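You operate a simulated robot arm through the tools that you are given. There is no shell and no other tool.

Carry out the task below with a simulated robot arm. There is one attempt and no reset: what you move stays moved.

## Task
Test the large red bulb and sort it by what the tester shows.
Fine: stand it in the tester socket, clamp it with the purple lever, push the green button once, open the lever; good standing on the yellow tray, dud in the black tub; leave the other bulbs. Where these are worked on the way, their far stop is far enough and under half their travel is too little: purple lever.

The check looks at the end state, three seconds after you hand in, the way a careful person would. Anything else that was tipped, shoved, dropped, spilled or broken makes it a failure.

## Robot
A 7-joint arm with a three-finger gripper, fixed in place. Base frame: the origin is on the floor under the middle of its stand, x ahead of it, y to its left, z up; the work surface is at about z = 850. Lengths are in mm, angles in rad, forces in N, time in s.
With the tool pointing down near the work surface it reaches from about 100 to 880 mm from the base axis. Its first joint turns from -2.897 to 2.897 rad. Payload 2.94 kg.
The TCP is the grasp point between the finger pads, 30 mm short of the fingertips. In the tool frame z runs along the fingers and y along their closing line. The gripper opens to 132 mm; its body begins 107 mm behind the TCP.
Orientation is that of the tool frame in the base frame, as [roll, pitch, yaw] about the fixed x, y, z axes, in that order (R = Rz(yaw) Ry(pitch) Rx(roll)). With the fingers straight down and closing along the base's y, the tool's x points along the base's -x, its y along +y and its z along -z.

## Interface
- The arm moves only by the tool apply_moves. Its argument "moves" is a list of rows, each an object (a shift or turn left out is 0, a gripper value left out holds the last) with "claw": the closure in counts, from 0 (fully open) to 255 (shut); "translation": the shift along the base's x, y, z in m, a list of three; "delta_rot": the turn, a rotation vector about the base's x, y, z in rad, a list of three. In form: [{"claw": claw, "translation": [x, y, z], "delta_rot": [wx, wy, wz]}, ...]. A call has 1 to 20 rows; each row shifts and turns the commanded pose from where the row before left it. Each row takes 0.2 s and may step no farther than 50 mm and 0.15 rad from the row before; otherwise, or with a gripper value out of range, the whole call is refused. Where a pose cannot be reached the arm comes as near as it can. A force on the tool above 40 N (or 10 N above the force at the start of the call, whichever is more), or a blocked arm, ends the call early, and 0.2 s more pass. The fingers move at their own pace (about 37.4 mm/s each) and stop on an object; they squeeze with about 39 N. The grip force told is the motor's: it shows also when the fingers shut on nothing. Time passes only in rows, and 0.2 s behind the last, so rows that do not move let the fingers close. It gives the time, the measured TCP pose, the force on the tool (base axes), the opening and the grip force at its end, in the units of the frame above (readings bear some noise), with the torque about the TCP (base axes, N m) and any sound that the robot's microphone picked up, and new pictures: "pictures" is both (left out), scene, wrist or none.
- Cameras (640 x 400 px; columns grow to the right, rows downward): "scene" is fixed at [404, -641.4, 1491.7]; the picture's right is [0.75, -0.66, 0.00], its down [-0.50, -0.57, -0.65] and it looks along [0.43, 0.49, -0.76] (base axes); focal length 214 px, centre (320, 200). "wrist" rides on the gripper at [72, 3, -144] in the tool frame; the picture's right is [-0.04, 1.00, 0.00], its down [-0.88, -0.04, -0.48] and it looks along [-0.47, -0.02, 0.88] (tool axes); focal length 256 px, centre (320, 200). There is no depth. A picture from a camera that has moved, and an enlarged one, comes with that camera's place and axes in the base frame and with its lens. The place of the scene camera against the robot may be out by one fixed shift of up to 18 mm in any direction.
- slide_trunk(by): moves the trunk up (or, below 0, down) by that many mm; the arm rides with it, the base frame stays. It gives what a move gives, with no picture.
- inspect(camera, box): a new picture of the part [left, top, right, bottom] of that camera's present view, enlarged. The clock stands still meanwhile.
- hand_in(): hands the job in; it is judged then, once.

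Places have to be worked out from the pictures, the camera data and where the tool is seen. Open the gripper and draw the arm clear of the work before you hand the job in, unless the task says otherwise.

The tools are called as name(argument=value, ...) on one line, values as JSON. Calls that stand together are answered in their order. apply_moves: Moves the arm, as the interface text tells. Its arguments: {"type":"object","properties":{"moves":{"type":"array","items":{"type":"object","properties":{"claw":{"type":"number"},"translation":{"type":"array","items":{"type":"number"}},"delta_rot":{"type":"array","items":{"type":"number"}}}}},"pictures":{"type":"string","enum":["both","scene","wrist","none"]}},"required":["moves"]} The other tools are called the same way: slide_trunk (by) moves the trunk up or down; inspect (camera, box) takes an enlarged picture of a part of a camera's view; hand_in () hands the job in.

At the start:

```text
time: 0.0
ee_pos: [555.5, -114.6, 1287.3]
tool_rot: [3.142, 0.0, -3.14]
wrist_force: [0.1, 0.5, 0.2]
moment: [-0.05, -0.01, -0.02]
opening: 131.9
grip_force: 0.0
trunk travel left (down, up): [-325.0, 215.0]
```

scene: 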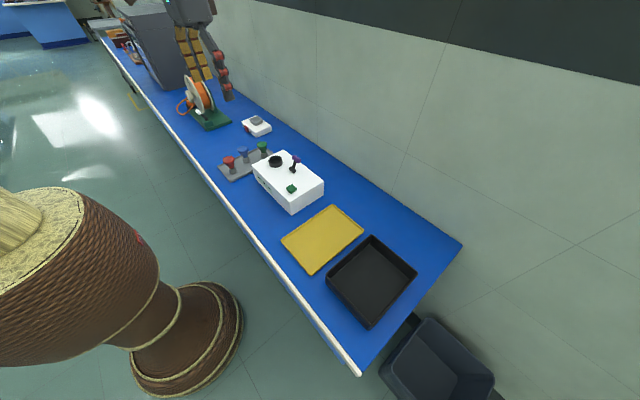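
wrist: 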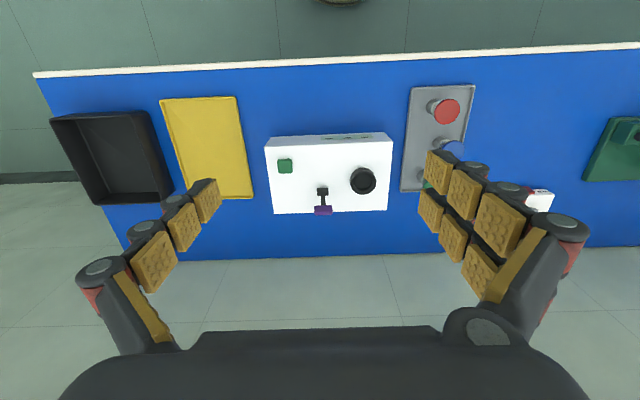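

I start by looking closely at the tester, the bulb rack and the trays before moving anything.

inspect(camera="scene", box=[210, 100, 350, 220])

inspect(camera="wrist", box=[240, 70, 500, 230])

inspect(camera="scene", box=[260, 180, 480, 340])

```text
3.33 times, centred on (280, 160) of scene
camera zoom: at [404.0, -641.4, 1491.7], right [0.75, -0.66, 0.0], down [-0.5, -0.57, -0.65], along [0.43, 0.49, -0.76], focal length 715 px, centre (453, 333)
```

zoom: 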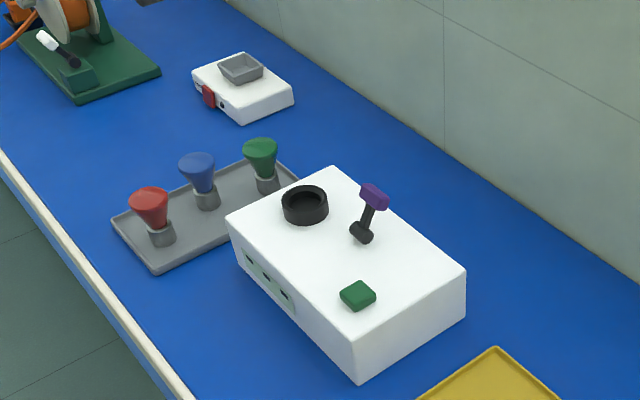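

```text
2.46 times, centred on (370, 150) of wrist
camera zoom: at [484.5, -109.8, 1431.8], right [0.04, 1.0, 0.0], down [0.88, -0.04, 0.48], along [0.47, -0.02, -0.88], focal length 630 px, centre (197, 323)
```

zoom: 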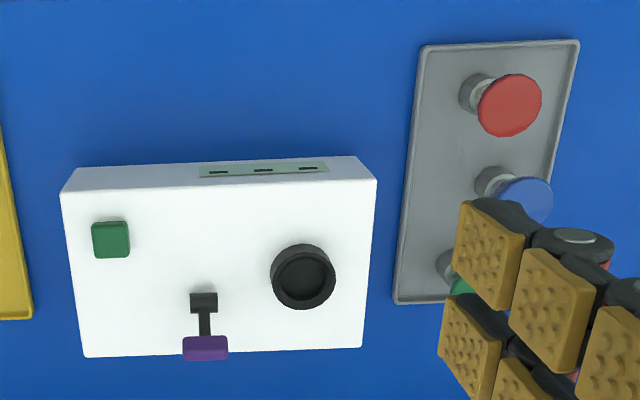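

```text
2.50 times, centred on (370, 260) of scene
camera zoom: at [404.0, -641.4, 1491.7], right [0.75, -0.66, 0.0], down [-0.5, -0.57, -0.65], along [0.43, 0.49, -0.76], focal length 536 px, centre (195, 50)
```

zoom: 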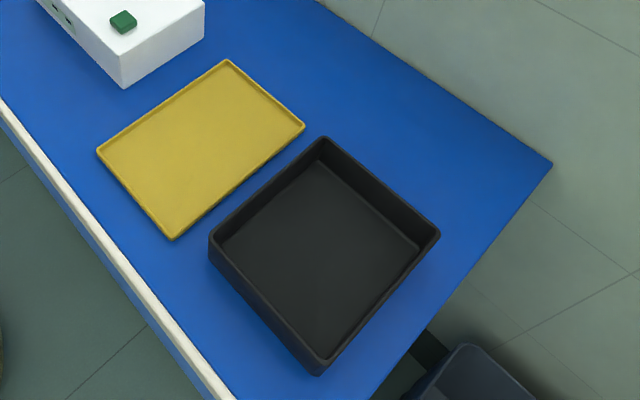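

The wrist view puts the tester at roughly x 628–785, y −226–29, top z≈928; the red bulb is near (572, 124) on the grey rack. I move higher above and in front of the rack to look at the bulbs close up.

apply_moves(moves=[{"translation": [-0.007, 0.034, -0.024]}, {"translation": [-0.007, 0.034, -0.024]}, {"translation": [-0.007, 0.034, -0.024]}, {"translation": [-0.007, 0.034, -0.024]}, {"translation": [-0.007, 0.034, -0.024]}, {"translation": [-0.007, 0.034, -0.024]}, {"translation": [-0.007, 0.034, -0.024]}], pictures="both")

```text
time: 1.6
ee_pos: [505.6, 124.8, 1118.9]
tool_rot: [3.141, 0.001, 3.14]
wrist_force: [0.1, -0.7, -0.4]
moment: [-0.01, 0.02, -0.03]
opening: 132.0
grip_force: 0.1
trunk travel left (down, up): [-325.0, 215.0]
camera wrist: at [434.2, 128.7, 1262.4], right [0.04, 1.0, 0.0], down [0.88, -0.04, 0.48], along [0.48, -0.02, -0.88], focal length 256 px, centre (320, 200)
```

scene: 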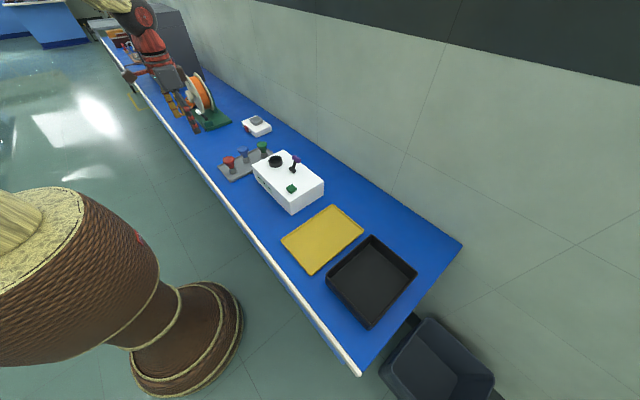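
wrist: 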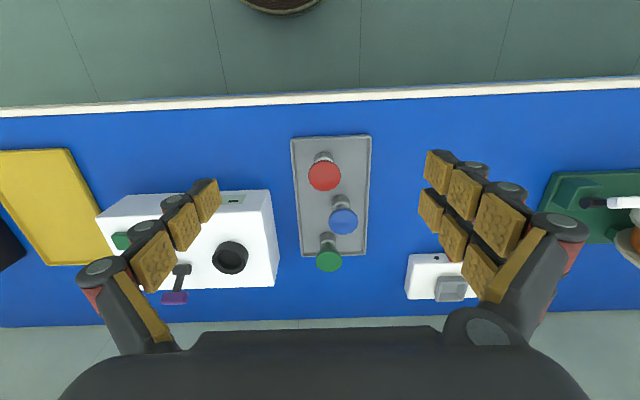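

inspect(camera="wrist", box=[270, 120, 400, 280])

inspect(camera="scene", box=[215, 130, 305, 190])

inspect(camera="wrist", box=[90, 170, 290, 310])

```text
2.50 times, centred on (335, 200) of wrist
camera zoom: at [434.2, 128.7, 1262.4], right [0.04, 1.0, 0.0], down [0.88, -0.04, 0.48], along [0.48, -0.02, -0.88], focal length 640 px, centre (282, 200)
```

zoom: 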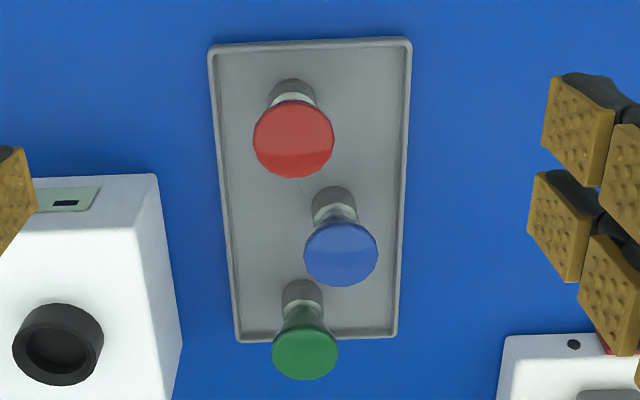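

```text
6.67 times, centred on (260, 160) of scene
camera zoom: at [404.0, -641.4, 1491.7], right [0.75, -0.66, 0.0], down [-0.5, -0.57, -0.65], along [0.43, 0.49, -0.76], focal length 1430 px, centre (720, 467)
```

zoom: 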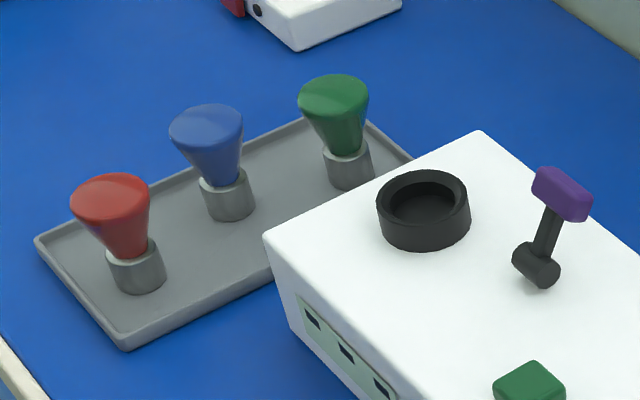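

```text
2.86 times, centred on (190, 240) of wrist
camera zoom: at [434.2, 128.7, 1262.4], right [0.04, 1.0, 0.0], down [0.88, -0.04, 0.48], along [0.48, -0.02, -0.88], focal length 731 px, centre (691, 86)
```

zoom: 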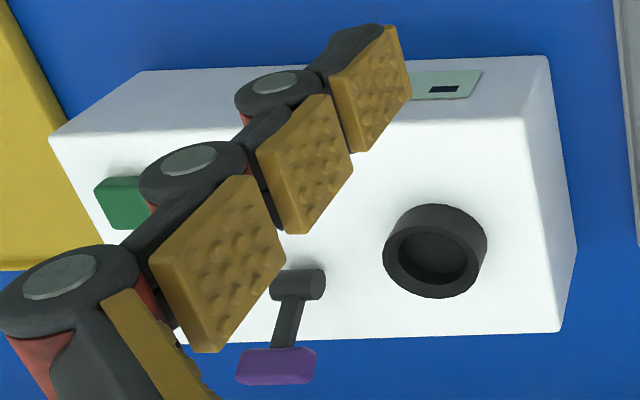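

The bulbs are freestanding cones on cylindrical metal bases in a grey tray; red is around (580, 129), with its top near z≈916. The lever pivots about the y axis and leans away from the robot. I move above the red bulb for a closer look to refine its position and height.

apply_moves(moves=[{"translation": [0.025, 0.0015, -0.033]}, {"translation": [0.025, 0.0015, -0.033]}, {"translation": [0.0245, 0.001, -0.033]}, {"translation": [0, 0, 0]}], pictures="both")

inspect(camera="wrist", box=[240, 80, 400, 240])

```text
time: 2.6
ee_pos: [581.9, 128.4, 1020.5]
tool_rot: [3.141, -0.001, 3.14]
wrist_force: [-0.1, -0.1, -0.6]
moment: [-0.02, 0.01, -0.03]
opening: 132.1
grip_force: 0.0
trunk travel left (down, up): [-325.0, 215.0]
camera wrist: at [511.9, 131.9, 1163.7], right [0.04, 1.0, 0.0], down [0.88, -0.04, 0.48], along [0.48, -0.02, -0.88], focal length 256 px, centre (320, 200)
```

scene: 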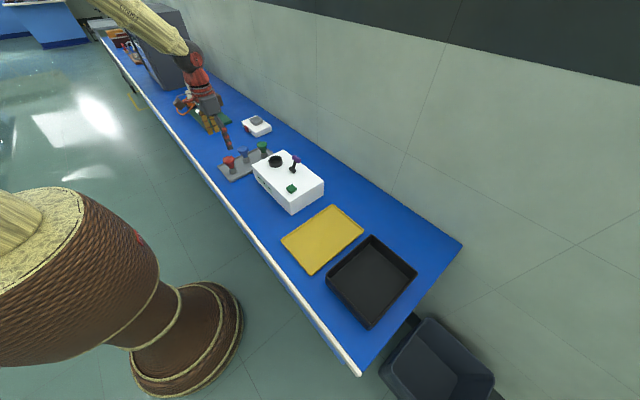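
wrist: 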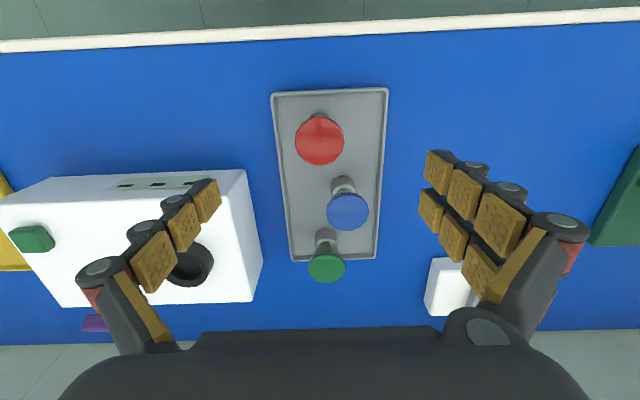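

```text
2.50 times, centred on (320, 160) of wrist
camera zoom: at [511.9, 131.9, 1163.7], right [0.04, 1.0, 0.0], down [0.88, -0.04, 0.48], along [0.48, -0.02, -0.88], focal length 640 px, centre (320, 300)
```

zoom: 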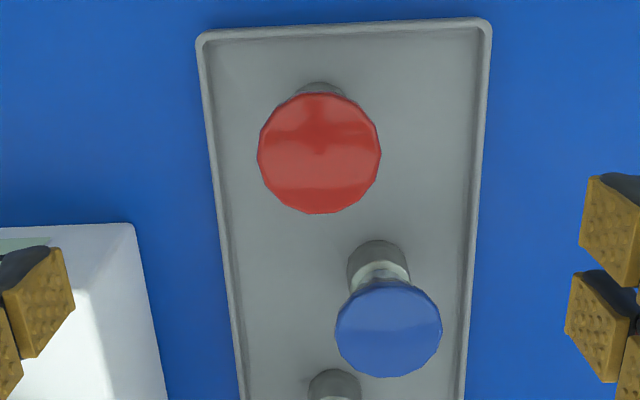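

Triangulating two wrist views puts the red head's centre at about (579, 129), top z≈918, diameter ≈47 mm. I descend with open fingers around it to TCP z≈920, keeping tips well above the tray.

apply_moves(moves=[{"translation": [-0.003, 0.0006, -0.025]}, {"translation": [0, 0, -0.025]}, {"translation": [0, 0, -0.025]}, {"translation": [0, 0, -0.025]}, {"translation": [0, 0, 0]}], pictures="both")

inspect(camera="wrist", box=[160, 60, 480, 260])

inspect(camera="scene", box=[195, 110, 315, 190])

```text
time: 3.8
ee_pos: [577.7, 128.6, 919.6]
tool_rot: [3.141, -0.001, -3.141]
wrist_force: [1.1, -0.1, -0.6]
moment: [0.0, 0.01, -0.02]
opening: 132.0
grip_force: 0.1
trunk travel left (down, up): [-325.0, 215.0]
camera wrist: at [507.3, 132.2, 1063.9], right [0.04, 1.0, 0.0], down [0.88, -0.04, 0.48], along [0.48, -0.02, -0.88], focal length 256 px, centre (320, 200)
```

scene: 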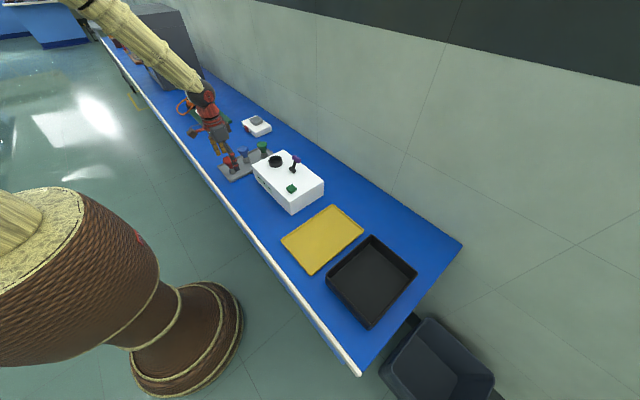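
wrist: 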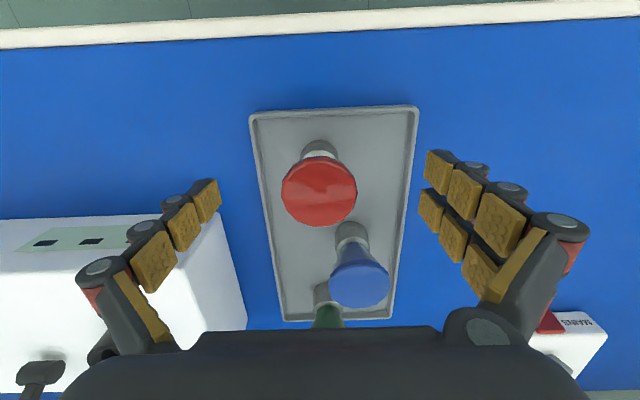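

```text
2.00 times, centred on (320, 160) of wrist
camera zoom: at [507.3, 132.2, 1063.9], right [0.04, 1.0, 0.0], down [0.88, -0.04, 0.48], along [0.48, -0.02, -0.88], focal length 512 px, centre (320, 280)
```

zoom: 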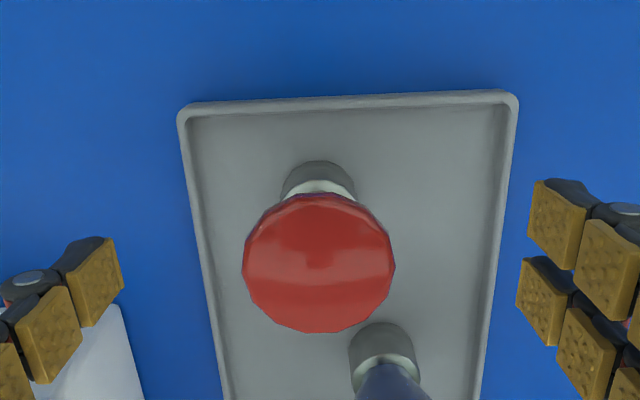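

```text
5.00 times, centred on (255, 150) of scene
camera zoom: at [404.0, -641.4, 1491.7], right [0.75, -0.66, 0.0], down [-0.5, -0.57, -0.65], along [0.43, 0.49, -0.76], focal length 1072 px, centre (645, 450)
```

zoom: 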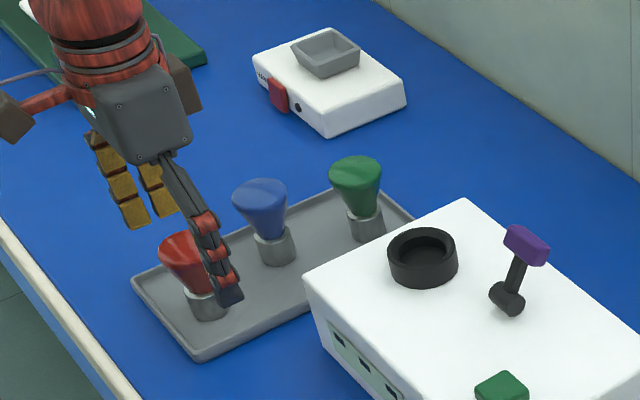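

The bulb head is centred within about 2 mm of the TCP (fresh estimate (579.5, 129)). I nudge to centre, lower 5 mm, and close the fingers on the head.

apply_moves(moves=[{"translation": [0.0015, 0.0005, -0.005]}, {"claw": 130}, {"claw": 150}, {"claw": 255}, {"claw": 255}, {"claw": 255}, {"claw": 255}, {"claw": 255}, {"claw": 255}, {"claw": 255}], pictures="both")

inspect(camera="wrist", box=[200, 100, 440, 260])

inspect(camera="scene", box=[195, 110, 315, 190])

```text
time: 6.0
ee_pos: [580.2, 128.5, 915.2]
tool_rot: [3.14, 0.0, -3.141]
wrist_force: [-0.9, -0.6, 0.2]
moment: [0.02, -0.03, -0.02]
opening: 43.1
grip_force: 37.6
trunk travel left (down, up): [-325.0, 215.0]
camera wrist: at [509.0, 132.8, 1059.0], right [0.04, 1.0, 0.0], down [0.88, -0.04, 0.48], along [0.47, -0.02, -0.88], focal length 256 px, centre (320, 200)
```

scene: 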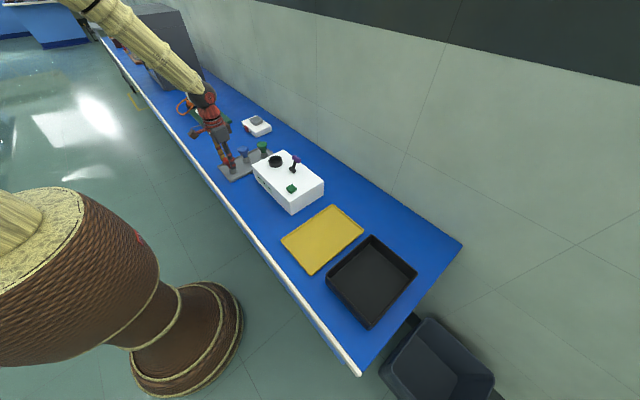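
wrist: 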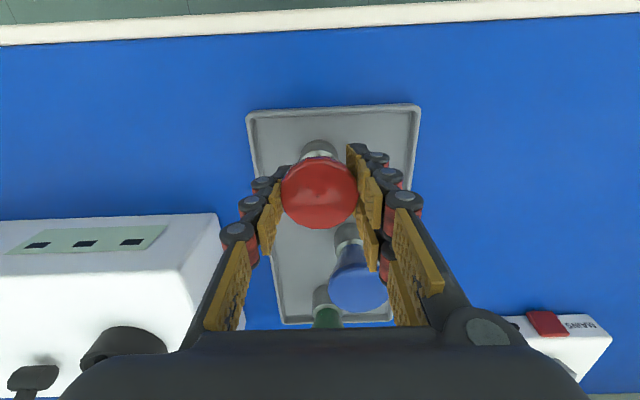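

```text
2.50 times, centred on (320, 180) of wrist
camera zoom: at [509.0, 132.8, 1059.0], right [0.04, 1.0, 0.0], down [0.88, -0.04, 0.48], along [0.47, -0.02, -0.88], focal length 640 px, centre (320, 250)
```

zoom: 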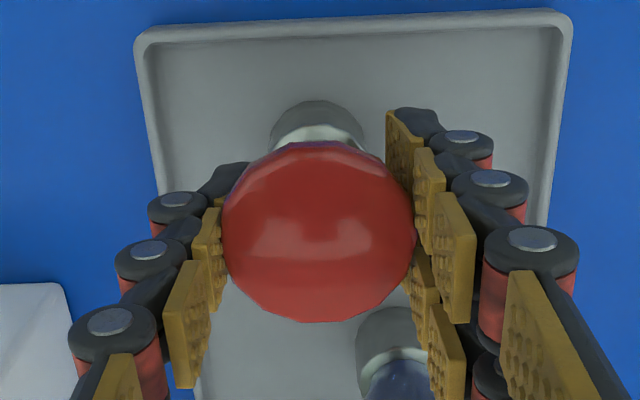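

```text
5.00 times, centred on (255, 150) of scene
camera zoom: at [404.0, -641.4, 1491.7], right [0.75, -0.66, 0.0], down [-0.5, -0.57, -0.65], along [0.43, 0.49, -0.76], focal length 1072 px, centre (645, 450)
```

zoom: 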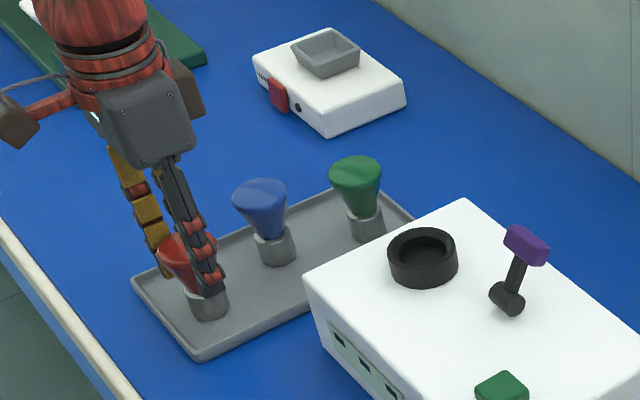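

The gripper holds the head (opening 43 mm, 37.6 N). I lift straight up 120 mm and check the hold.

apply_moves(moves=[{"translation": [0, 0, 0.01]}, {"translation": [0, 0, 0.02]}, {"translation": [0, 0, 0.03]}, {"translation": [0, 0, 0.03]}, {"translation": [0, 0, 0.03]}, {"translation": [0, 0, 0]}], pictures="both")

inspect(camera="wrist", box=[200, 100, 440, 260])

inspect(camera="scene", box=[195, 90, 315, 170])

```text
time: 7.4
ee_pos: [581.0, 127.4, 1037.0]
tool_rot: [-3.141, 0.0, 3.141]
wrist_force: [-0.5, 0.1, -0.8]
moment: [0.01, 0.02, 0.05]
opening: 43.3
grip_force: 39.3
trunk travel left (down, up): [-325.0, 215.0]
camera wrist: at [509.8, 132.6, 1181.0], right [0.04, 1.0, 0.0], down [0.88, -0.04, 0.47], along [0.47, -0.02, -0.88], focal length 256 px, centre (320, 200)
```

scene: 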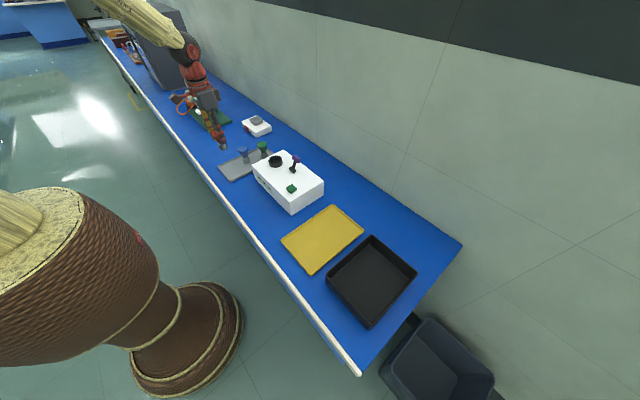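
wrist: 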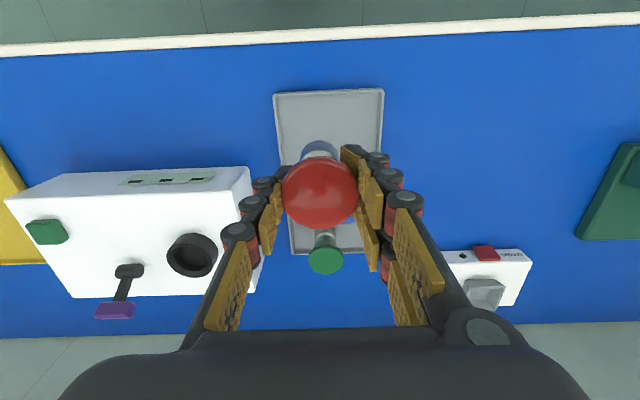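

```text
2.50 times, centred on (320, 180) of wrist
camera zoom: at [509.8, 132.6, 1181.0], right [0.04, 1.0, 0.0], down [0.88, -0.04, 0.47], along [0.47, -0.02, -0.88], focal length 640 px, centre (320, 250)
```

zoom: 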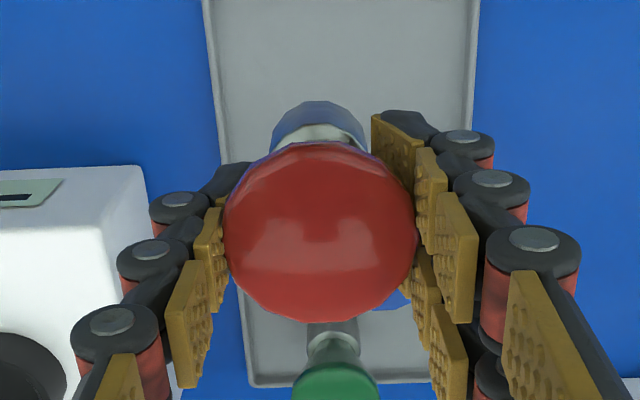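

```text
5.00 times, centred on (255, 130) of scene
camera zoom: at [404.0, -641.4, 1491.7], right [0.75, -0.66, 0.0], down [-0.5, -0.57, -0.65], along [0.43, 0.49, -0.76], focal length 1072 px, centre (645, 550)
```

zoom: 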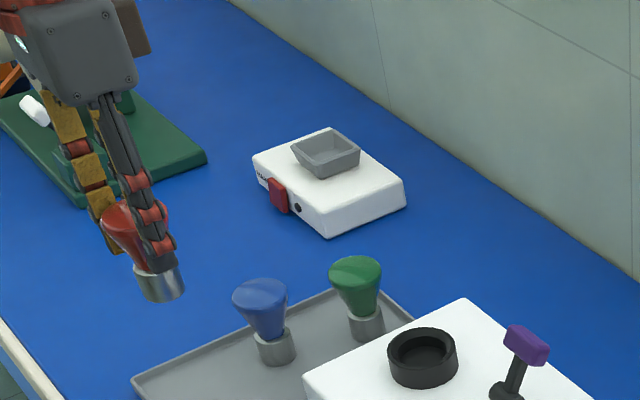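

The bulb is held upright and clear of the tray. I measure the socket from this view before moving over.

inspect(camera="wrist", box=[80, 160, 270, 330])

```text
2.35 times, centred on (175, 245) of wrist
camera zoom: at [509.8, 132.6, 1181.0], right [0.04, 1.0, 0.0], down [0.88, -0.04, 0.47], along [0.47, -0.02, -0.88], focal length 602 px, centre (661, 94)
```

zoom: 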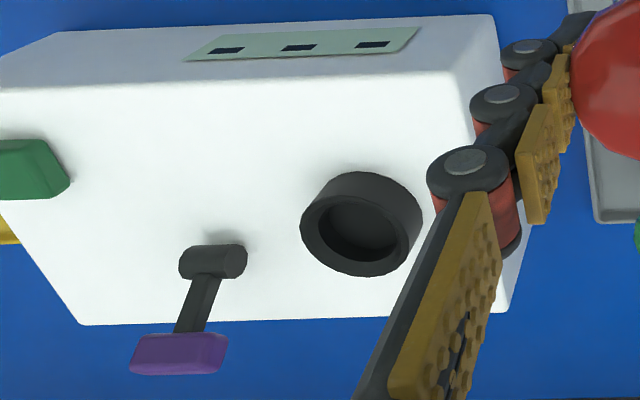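

Socket rim estimate is about (703, −29, 950). I slide over to y≈−29, staying behind the socket at safe height, so it shows between the fingers for a precise measurement.

apply_moves(moves=[{"translation": [-0.001, -0.039, 0.002]}, {"translation": [-0.001, -0.039, 0.002]}, {"translation": [-0.001, -0.039, 0.002]}, {"translation": [-0.001, -0.039, 0.002]}, {"translation": [0, 0, 0]}], pictures="both")

inspect(camera="wrist", box=[240, 140, 400, 340])

```text
time: 8.6
ee_pos: [576.3, -25.7, 1047.5]
tool_rot: [-3.141, 0.001, -3.141]
wrist_force: [-0.2, -0.2, 0.1]
moment: [0.02, -0.03, 0.02]
opening: 43.6
grip_force: 38.8
trunk travel left (down, up): [-325.0, 215.0]
camera wrist: at [506.5, -21.9, 1190.9], right [0.04, 1.0, 0.0], down [0.88, -0.04, 0.48], along [0.47, -0.02, -0.88], focal length 256 px, centre (320, 200)
```

scene: 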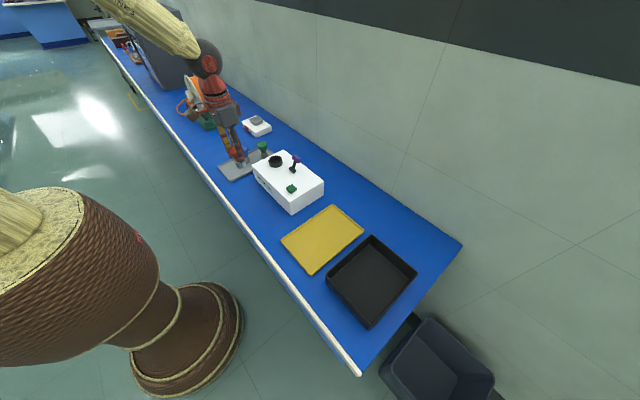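
wrist: 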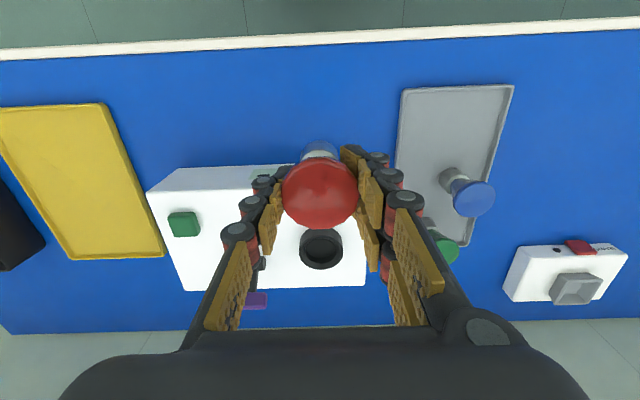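

```text
2.00 times, centred on (320, 240) of wrist
camera zoom: at [506.5, -21.9, 1190.9], right [0.04, 1.0, 0.0], down [0.88, -0.04, 0.48], along [0.47, -0.02, -0.88], focal length 512 px, centre (320, 120)
```

zoom: 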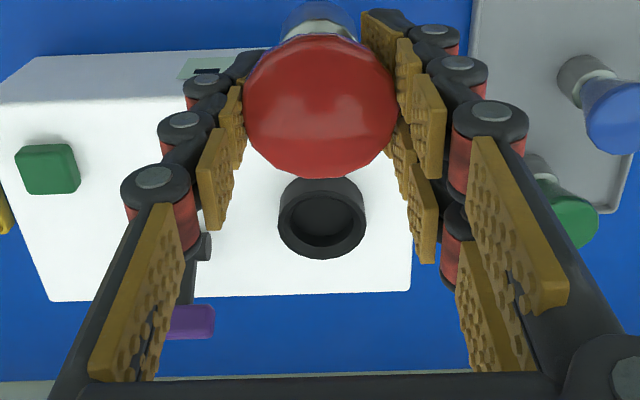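

Triangulation gives the socket rim centre at about (704, −29.4, 952), so the held bulb needs to shift by roughly (+126.5, −4.7). I move over it, still about 30 mm above the rim, and check alignment.

apply_moves(moves=[{"translation": [0.042, -0.0016, 0]}, {"translation": [0.042, -0.0016, 0]}, {"translation": [0.0425, -0.0015, 0]}, {"translation": [0, 0, 0]}, {"translation": [0, 0, 0]}], pictures="both")

inspect(camera="wrist", box=[240, 100, 400, 260])

inspect(camera="scene", box=[230, 110, 330, 190])

```text
time: 9.8
ee_pos: [704.2, -31.8, 1045.3]
tool_rot: [3.14, 0.0, -3.141]
wrist_force: [-0.5, 0.5, -0.3]
moment: [0.01, -0.04, -0.04]
opening: 43.2
grip_force: 39.1
trunk travel left (down, up): [-325.0, 215.0]
camera wrist: at [632.5, -27.6, 1188.8], right [0.04, 1.0, 0.0], down [0.88, -0.04, 0.47], along [0.47, -0.02, -0.88], focal length 256 px, centre (320, 200)
```

scene: 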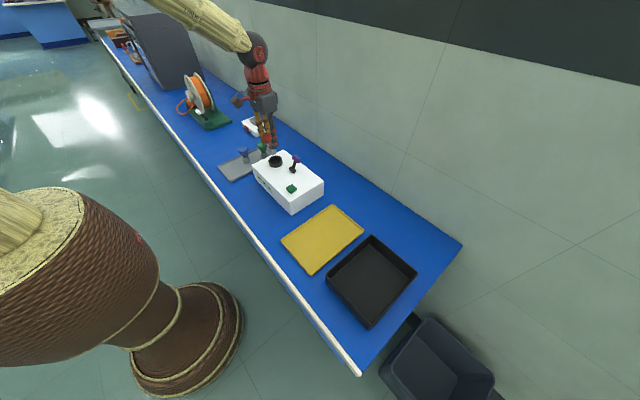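
wrist: 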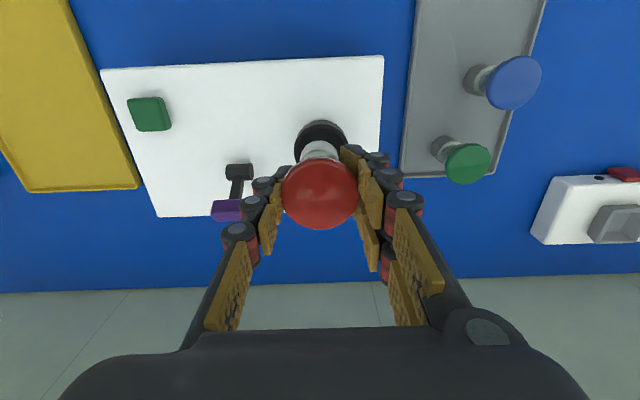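

```text
2.50 times, centred on (320, 180) of wrist
camera zoom: at [632.5, -27.6, 1188.8], right [0.04, 1.0, 0.0], down [0.88, -0.04, 0.47], along [0.47, -0.02, -0.88], focal length 640 px, centre (320, 250)
```

zoom: 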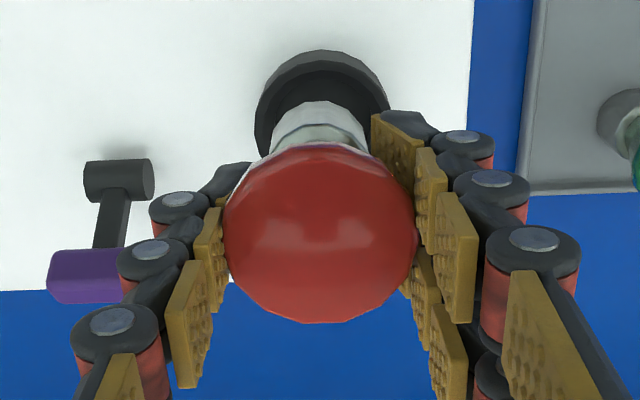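

```text
5.00 times, centred on (280, 150) of scene
camera zoom: at [404.0, -641.4, 1491.7], right [0.75, -0.66, 0.0], down [-0.5, -0.57, -0.65], along [0.43, 0.49, -0.76], focal length 1072 px, centre (520, 450)
```

zoom: 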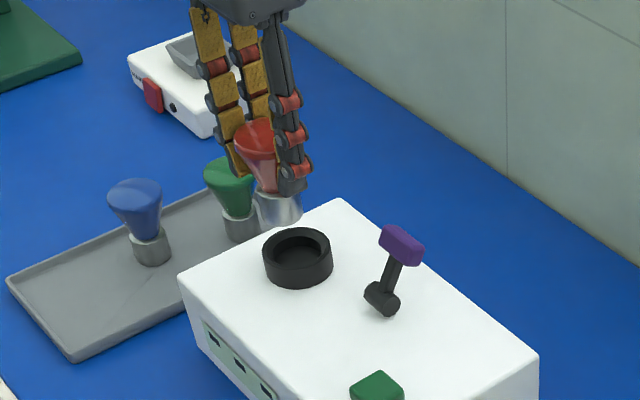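

The ring's near edge and the scene view both suggest the socket is still several mm farther in +x than the bulb. I zoom in to measure this offset accurately.

inspect(camera="scene", box=[262, 138, 302, 170])

inspect(camera="wrist", box=[280, 110, 360, 170])

```text
12.50 times, centred on (282, 154) of scene
camera zoom: at [404.0, -641.4, 1491.7], right [0.75, -0.66, 0.0], down [-0.5, -0.57, -0.65], along [0.43, 0.49, -0.76], focal length 2681 px, centre (795, 775)
```

zoom: 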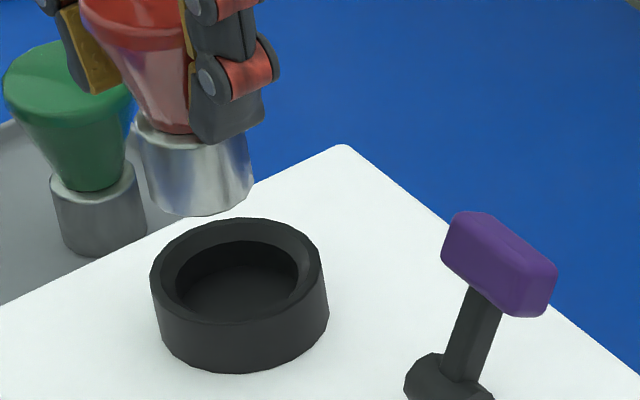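

```text
6.67 times, centred on (320, 140) of wrist
camera zoom: at [632.5, -27.6, 1188.8], right [0.04, 1.0, 0.0], down [0.88, -0.04, 0.47], along [0.47, -0.02, -0.88], focal length 1707 px, centre (320, 600)
```

zoom: 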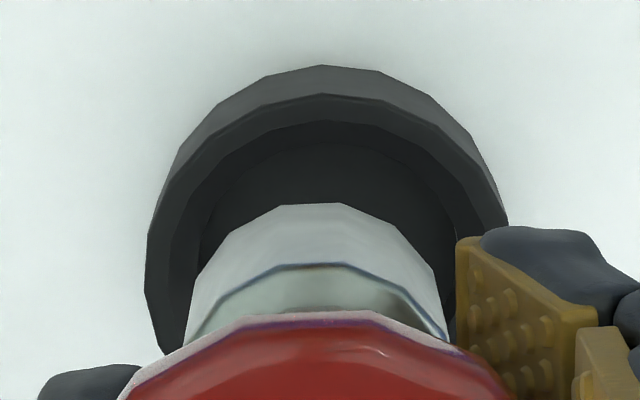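

The ring has a bevelled mouth with an inner diameter near 39 mm against a base of about 33 mm, and its top is at z≈944. The bulb needs about +7 mm in x and +1 mm in y, so I shift, lower 20 mm, and re-check.

apply_moves(moves=[{"translation": [0.007, 0.001, 0]}, {"translation": [0, 0, -0.01]}, {"translation": [0, 0, -0.01]}, {"translation": [0, 0, 0]}, {"translation": [0, 0, 0]}], pictures="none")

inspect(camera="scene", box=[262, 138, 302, 170])

inspect(camera="wrist", box=[280, 110, 360, 170])

```text
time: 11.0
ee_pos: [710.1, -30.0, 1025.0]
tool_rot: [3.14, 0.0, 3.141]
wrist_force: [-0.8, 0.3, -1.3]
moment: [0.01, -0.02, 0.03]
opening: 43.1
grip_force: 38.8
trunk travel left (down, up): [-325.0, 215.0]
```

```text
12.50 times, centred on (282, 154) of scene
camera zoom: at [404.0, -641.4, 1491.7], right [0.75, -0.66, 0.0], down [-0.5, -0.57, -0.65], along [0.43, 0.49, -0.76], focal length 2681 px, centre (795, 775)
```

zoom: 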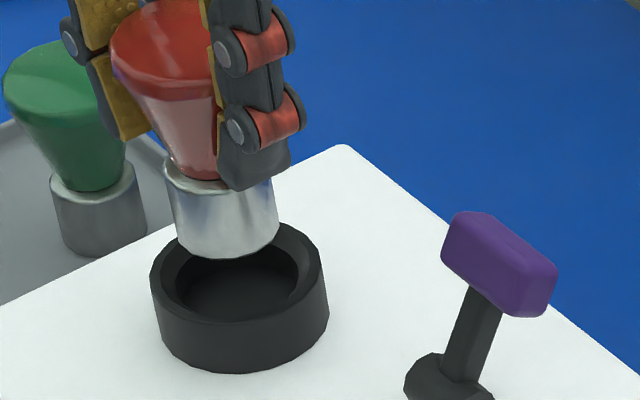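

```text
6.67 times, centred on (320, 140) of wrist
camera zoom: at [639.0, -26.3, 1168.5], right [0.04, 1.0, 0.0], down [0.88, -0.04, 0.48], along [0.47, -0.02, -0.88], focal length 1707 px, centre (320, 600)
```

zoom: 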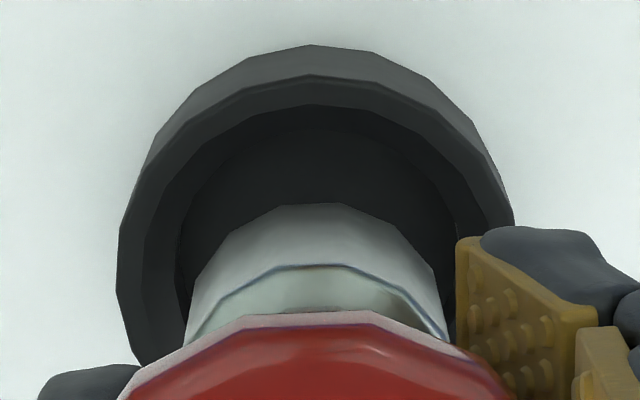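

Both views now show the bulb centred over the socket within about 1 mm. I lower it in small steps while watching the force.

apply_moves(moves=[{"translation": [-0.0005, -0.0003, -0.006]}, {"translation": [0, 0, -0.006]}, {"translation": [0, 0, -0.005]}, {"translation": [0, 0, -0.005]}, {"translation": [0, 0, 0]}], pictures="none")

inspect(camera="scene", box=[262, 138, 302, 170])

```text
time: 12.2
ee_pos: [707.5, -30.5, 1002.5]
tool_rot: [3.141, 0.0, 3.141]
wrist_force: [-0.3, -0.2, -0.9]
moment: [-0.02, 0.0, 0.02]
opening: 43.2
grip_force: 38.8
trunk travel left (down, up): [-325.0, 215.0]
```

```text
12.50 times, centred on (282, 154) of scene
camera zoom: at [404.0, -641.4, 1491.7], right [0.75, -0.66, 0.0], down [-0.5, -0.57, -0.65], along [0.43, 0.49, -0.76], focal length 2681 px, centre (795, 775)
```

zoom: 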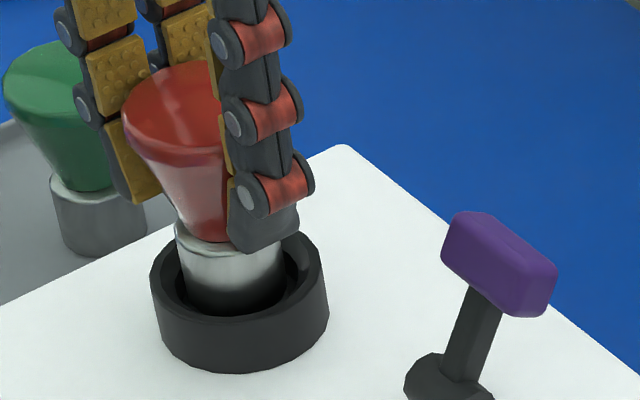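

The base is entering the socket with no contact force. I continue in finer steps until it seats.

apply_moves(moves=[{"translation": [0, 0, -0.003]}, {"translation": [0, 0, -0.003]}, {"translation": [0, 0, -0.002]}, {"translation": [0, 0, 0]}], pictures="none")

inspect(camera="scene", box=[262, 138, 302, 170])

```text
time: 13.2
ee_pos: [709.2, -30.2, 995.2]
tool_rot: [3.141, 0.003, 3.141]
wrist_force: [0.1, -0.6, 7.4]
moment: [0.09, 0.03, 0.02]
opening: 43.3
grip_force: 39.7
trunk travel left (down, up): [-325.0, 215.0]
```

```text
12.50 times, centred on (282, 154) of scene
camera zoom: at [404.0, -641.4, 1491.7], right [0.75, -0.66, 0.0], down [-0.5, -0.57, -0.65], along [0.43, 0.49, -0.76], focal length 2681 px, centre (795, 775)
```

zoom: 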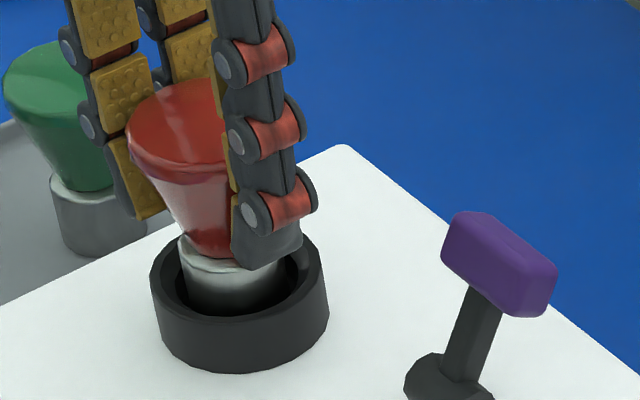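

Contact at z≈995 (7 N) matches the socket floor depth, so the bulb is seated. I open the fingers partway, keeping clear of the lever, and check that it stands.

apply_moves(moves=[{"claw": 200}, {"claw": 170}, {"claw": 140}, {"claw": 120}, {"claw": 115}, {"claw": 115}], pictures="none")

inspect(camera="scene", box=[252, 130, 312, 178])

inspect(camera="wrist", box=[200, 80, 440, 260])

```text
time: 14.6
ee_pos: [709.7, -30.4, 993.2]
tool_rot: [-3.14, -0.001, 3.141]
wrist_force: [-0.6, 0.5, 0.8]
moment: [0.0, 0.0, 0.04]
opening: 72.6
grip_force: 0.0
trunk travel left (down, up): [-325.0, 215.0]
```

```text
8.33 times, centred on (282, 154) of scene
camera zoom: at [404.0, -641.4, 1491.7], right [0.75, -0.66, 0.0], down [-0.5, -0.57, -0.65], along [0.43, 0.49, -0.76], focal length 1787 px, centre (637, 583)
```

zoom: 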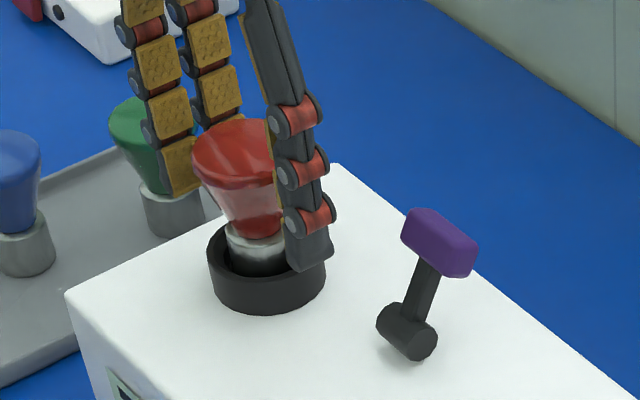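

```text
2.22 times, centred on (320, 170) of wrist
camera zoom: at [637.7, -26.5, 1138.4], right [0.04, 1.0, 0.0], down [0.88, -0.04, 0.48], along [0.47, -0.02, -0.88], focal length 569 px, centre (320, 267)
```

zoom: 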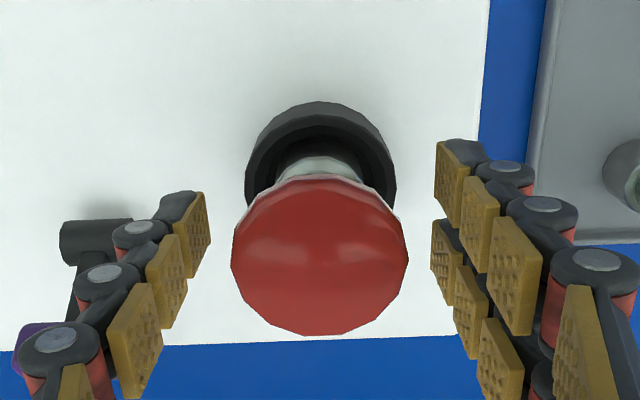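

The bulb stands upright in the socket, free of the fingers. I raise straight up, then shift toward the lever's y to measure the lever accurately.

apply_moves(moves=[{"translation": [0, 0, 0.02]}, {"translation": [0, 0, 0.03]}, {"translation": [0, 0, 0.035]}, {"translation": [0, 0, 0.035]}, {"translation": [-0.02, -0.04, 0]}, {"translation": [-0.02, -0.044, 0]}, {"translation": [0, 0, 0]}], pictures="both")

inspect(camera="wrist", box=[240, 100, 440, 260])

inspect(camera="scene", box=[240, 130, 340, 215])

```text
time: 16.2
ee_pos: [670.0, -113.6, 1114.5]
tool_rot: [3.141, 0.001, -3.141]
wrist_force: [-0.5, -0.2, 0.2]
moment: [0.01, 0.0, 0.03]
opening: 72.7
grip_force: 0.0
trunk travel left (down, up): [-325.0, 215.0]
camera wrist: at [598.9, -110.0, 1258.1], right [0.04, 1.0, 0.0], down [0.88, -0.04, 0.48], along [0.47, -0.02, -0.88], focal length 256 px, centre (320, 200)
```

scene: 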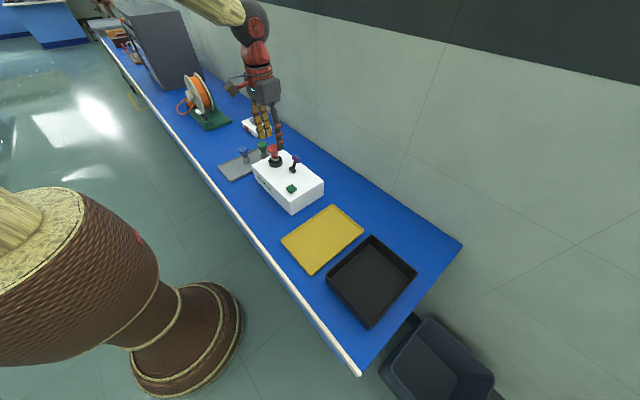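
wrist: 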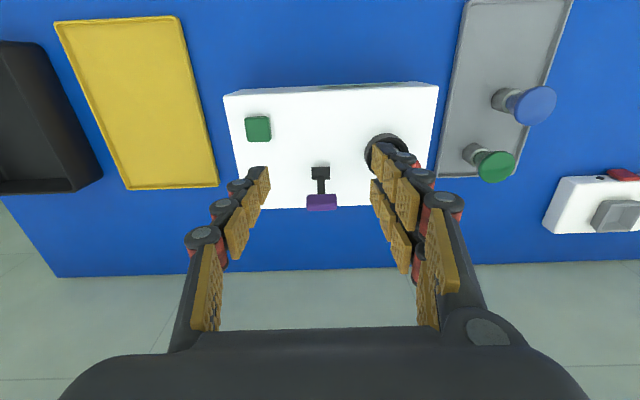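

```text
2.50 times, centred on (340, 180) of wrist
camera zoom: at [598.9, -110.0, 1258.1], right [0.04, 1.0, 0.0], down [0.88, -0.04, 0.48], along [0.47, -0.02, -0.88], focal length 640 px, centre (270, 250)
```

zoom: 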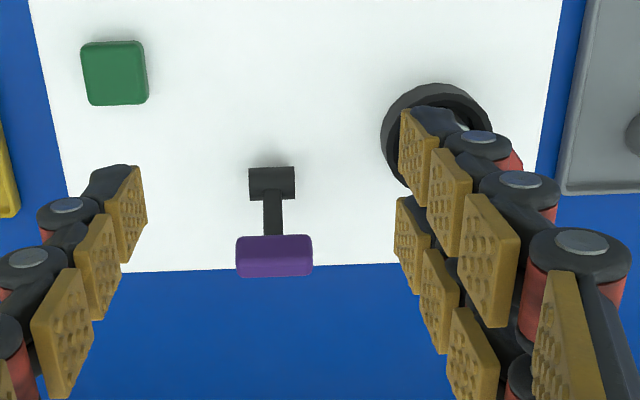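

```text
4.71 times, centred on (290, 172) of scene
camera zoom: at [404.0, -641.4, 1491.7], right [0.75, -0.66, 0.0], down [-0.5, -0.57, -0.65], along [0.43, 0.49, -0.76], focal length 1009 px, centre (461, 329)
```

zoom: 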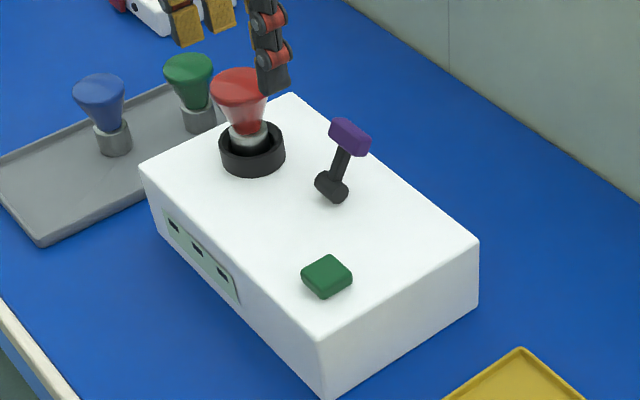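

The lever pivot is at about (730, −115, 935) and its handle centre at about (754, −115, 976), leaning ~31° away. I close the fingers and move above and behind the handle, with the tips still high, to pull it toward the robot.

apply_moves(moves=[{"claw": 255, "translation": [0.032, -0.002, 0]}, {"claw": 255, "translation": [0.033, -0.002, 0]}, {"claw": 255, "translation": [0.033, -0.002, 0]}, {"claw": 255, "translation": [0.034, -0.002, 0]}, {"claw": 255}, {"claw": 255}, {"claw": 255}], pictures="both")

inspect(camera="wrist", box=[200, 40, 440, 260])

inspect(camera="scene", box=[240, 100, 340, 200])

```text
time: 17.8
ee_pos: [798.6, -123.2, 1115.9]
tool_rot: [3.141, 0.0, -3.14]
wrist_force: [0.4, 0.2, 1.3]
moment: [0.01, 0.02, -0.03]
opening: 0.0
grip_force: 28.5
trunk travel left (down, up): [-325.0, 215.0]
camera wrist: at [727.9, -119.6, 1258.7], right [0.04, 1.0, 0.0], down [0.88, -0.04, 0.48], along [0.47, -0.02, -0.88], focal length 256 px, centre (320, 200)
```

scene: 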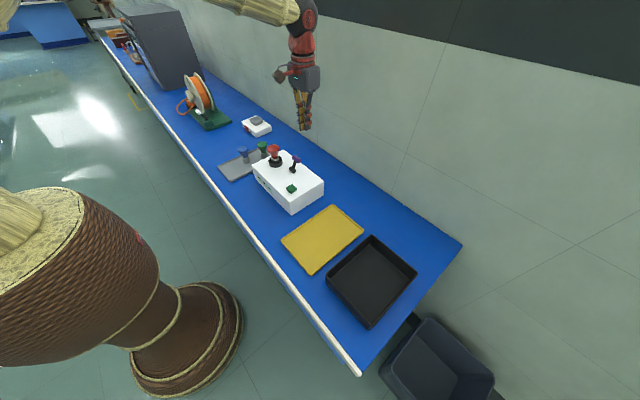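
wrist: 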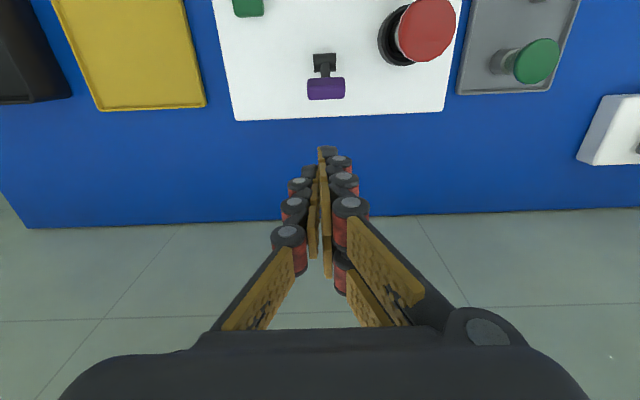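

```text
1.82 times, centred on (320, 150) of wrist
camera zoom: at [727.9, -119.6, 1258.7], right [0.04, 1.0, 0.0], down [0.88, -0.04, 0.48], along [0.47, -0.02, -0.88], focal length 465 px, centre (320, 291)
```

zoom: 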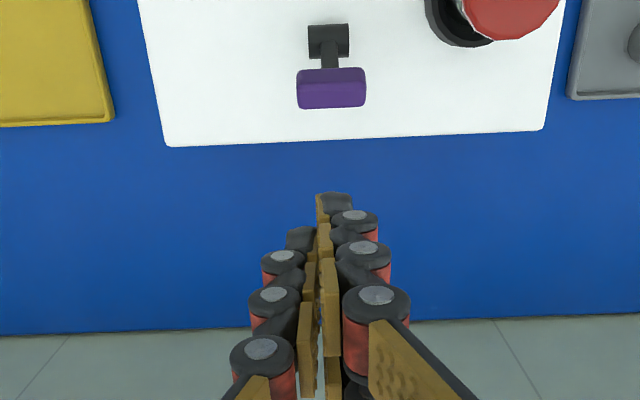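

```text
4.00 times, centred on (290, 150) of scene
camera zoom: at [404.0, -641.4, 1491.7], right [0.75, -0.66, 0.0], down [-0.5, -0.57, -0.65], along [0.43, 0.49, -0.76], focal length 858 px, centre (440, 400)
```

zoom: 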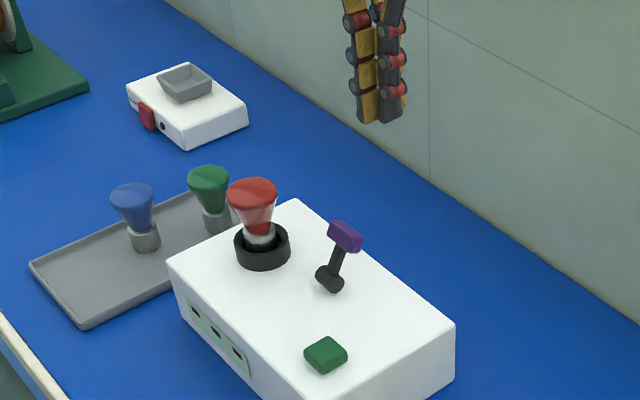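

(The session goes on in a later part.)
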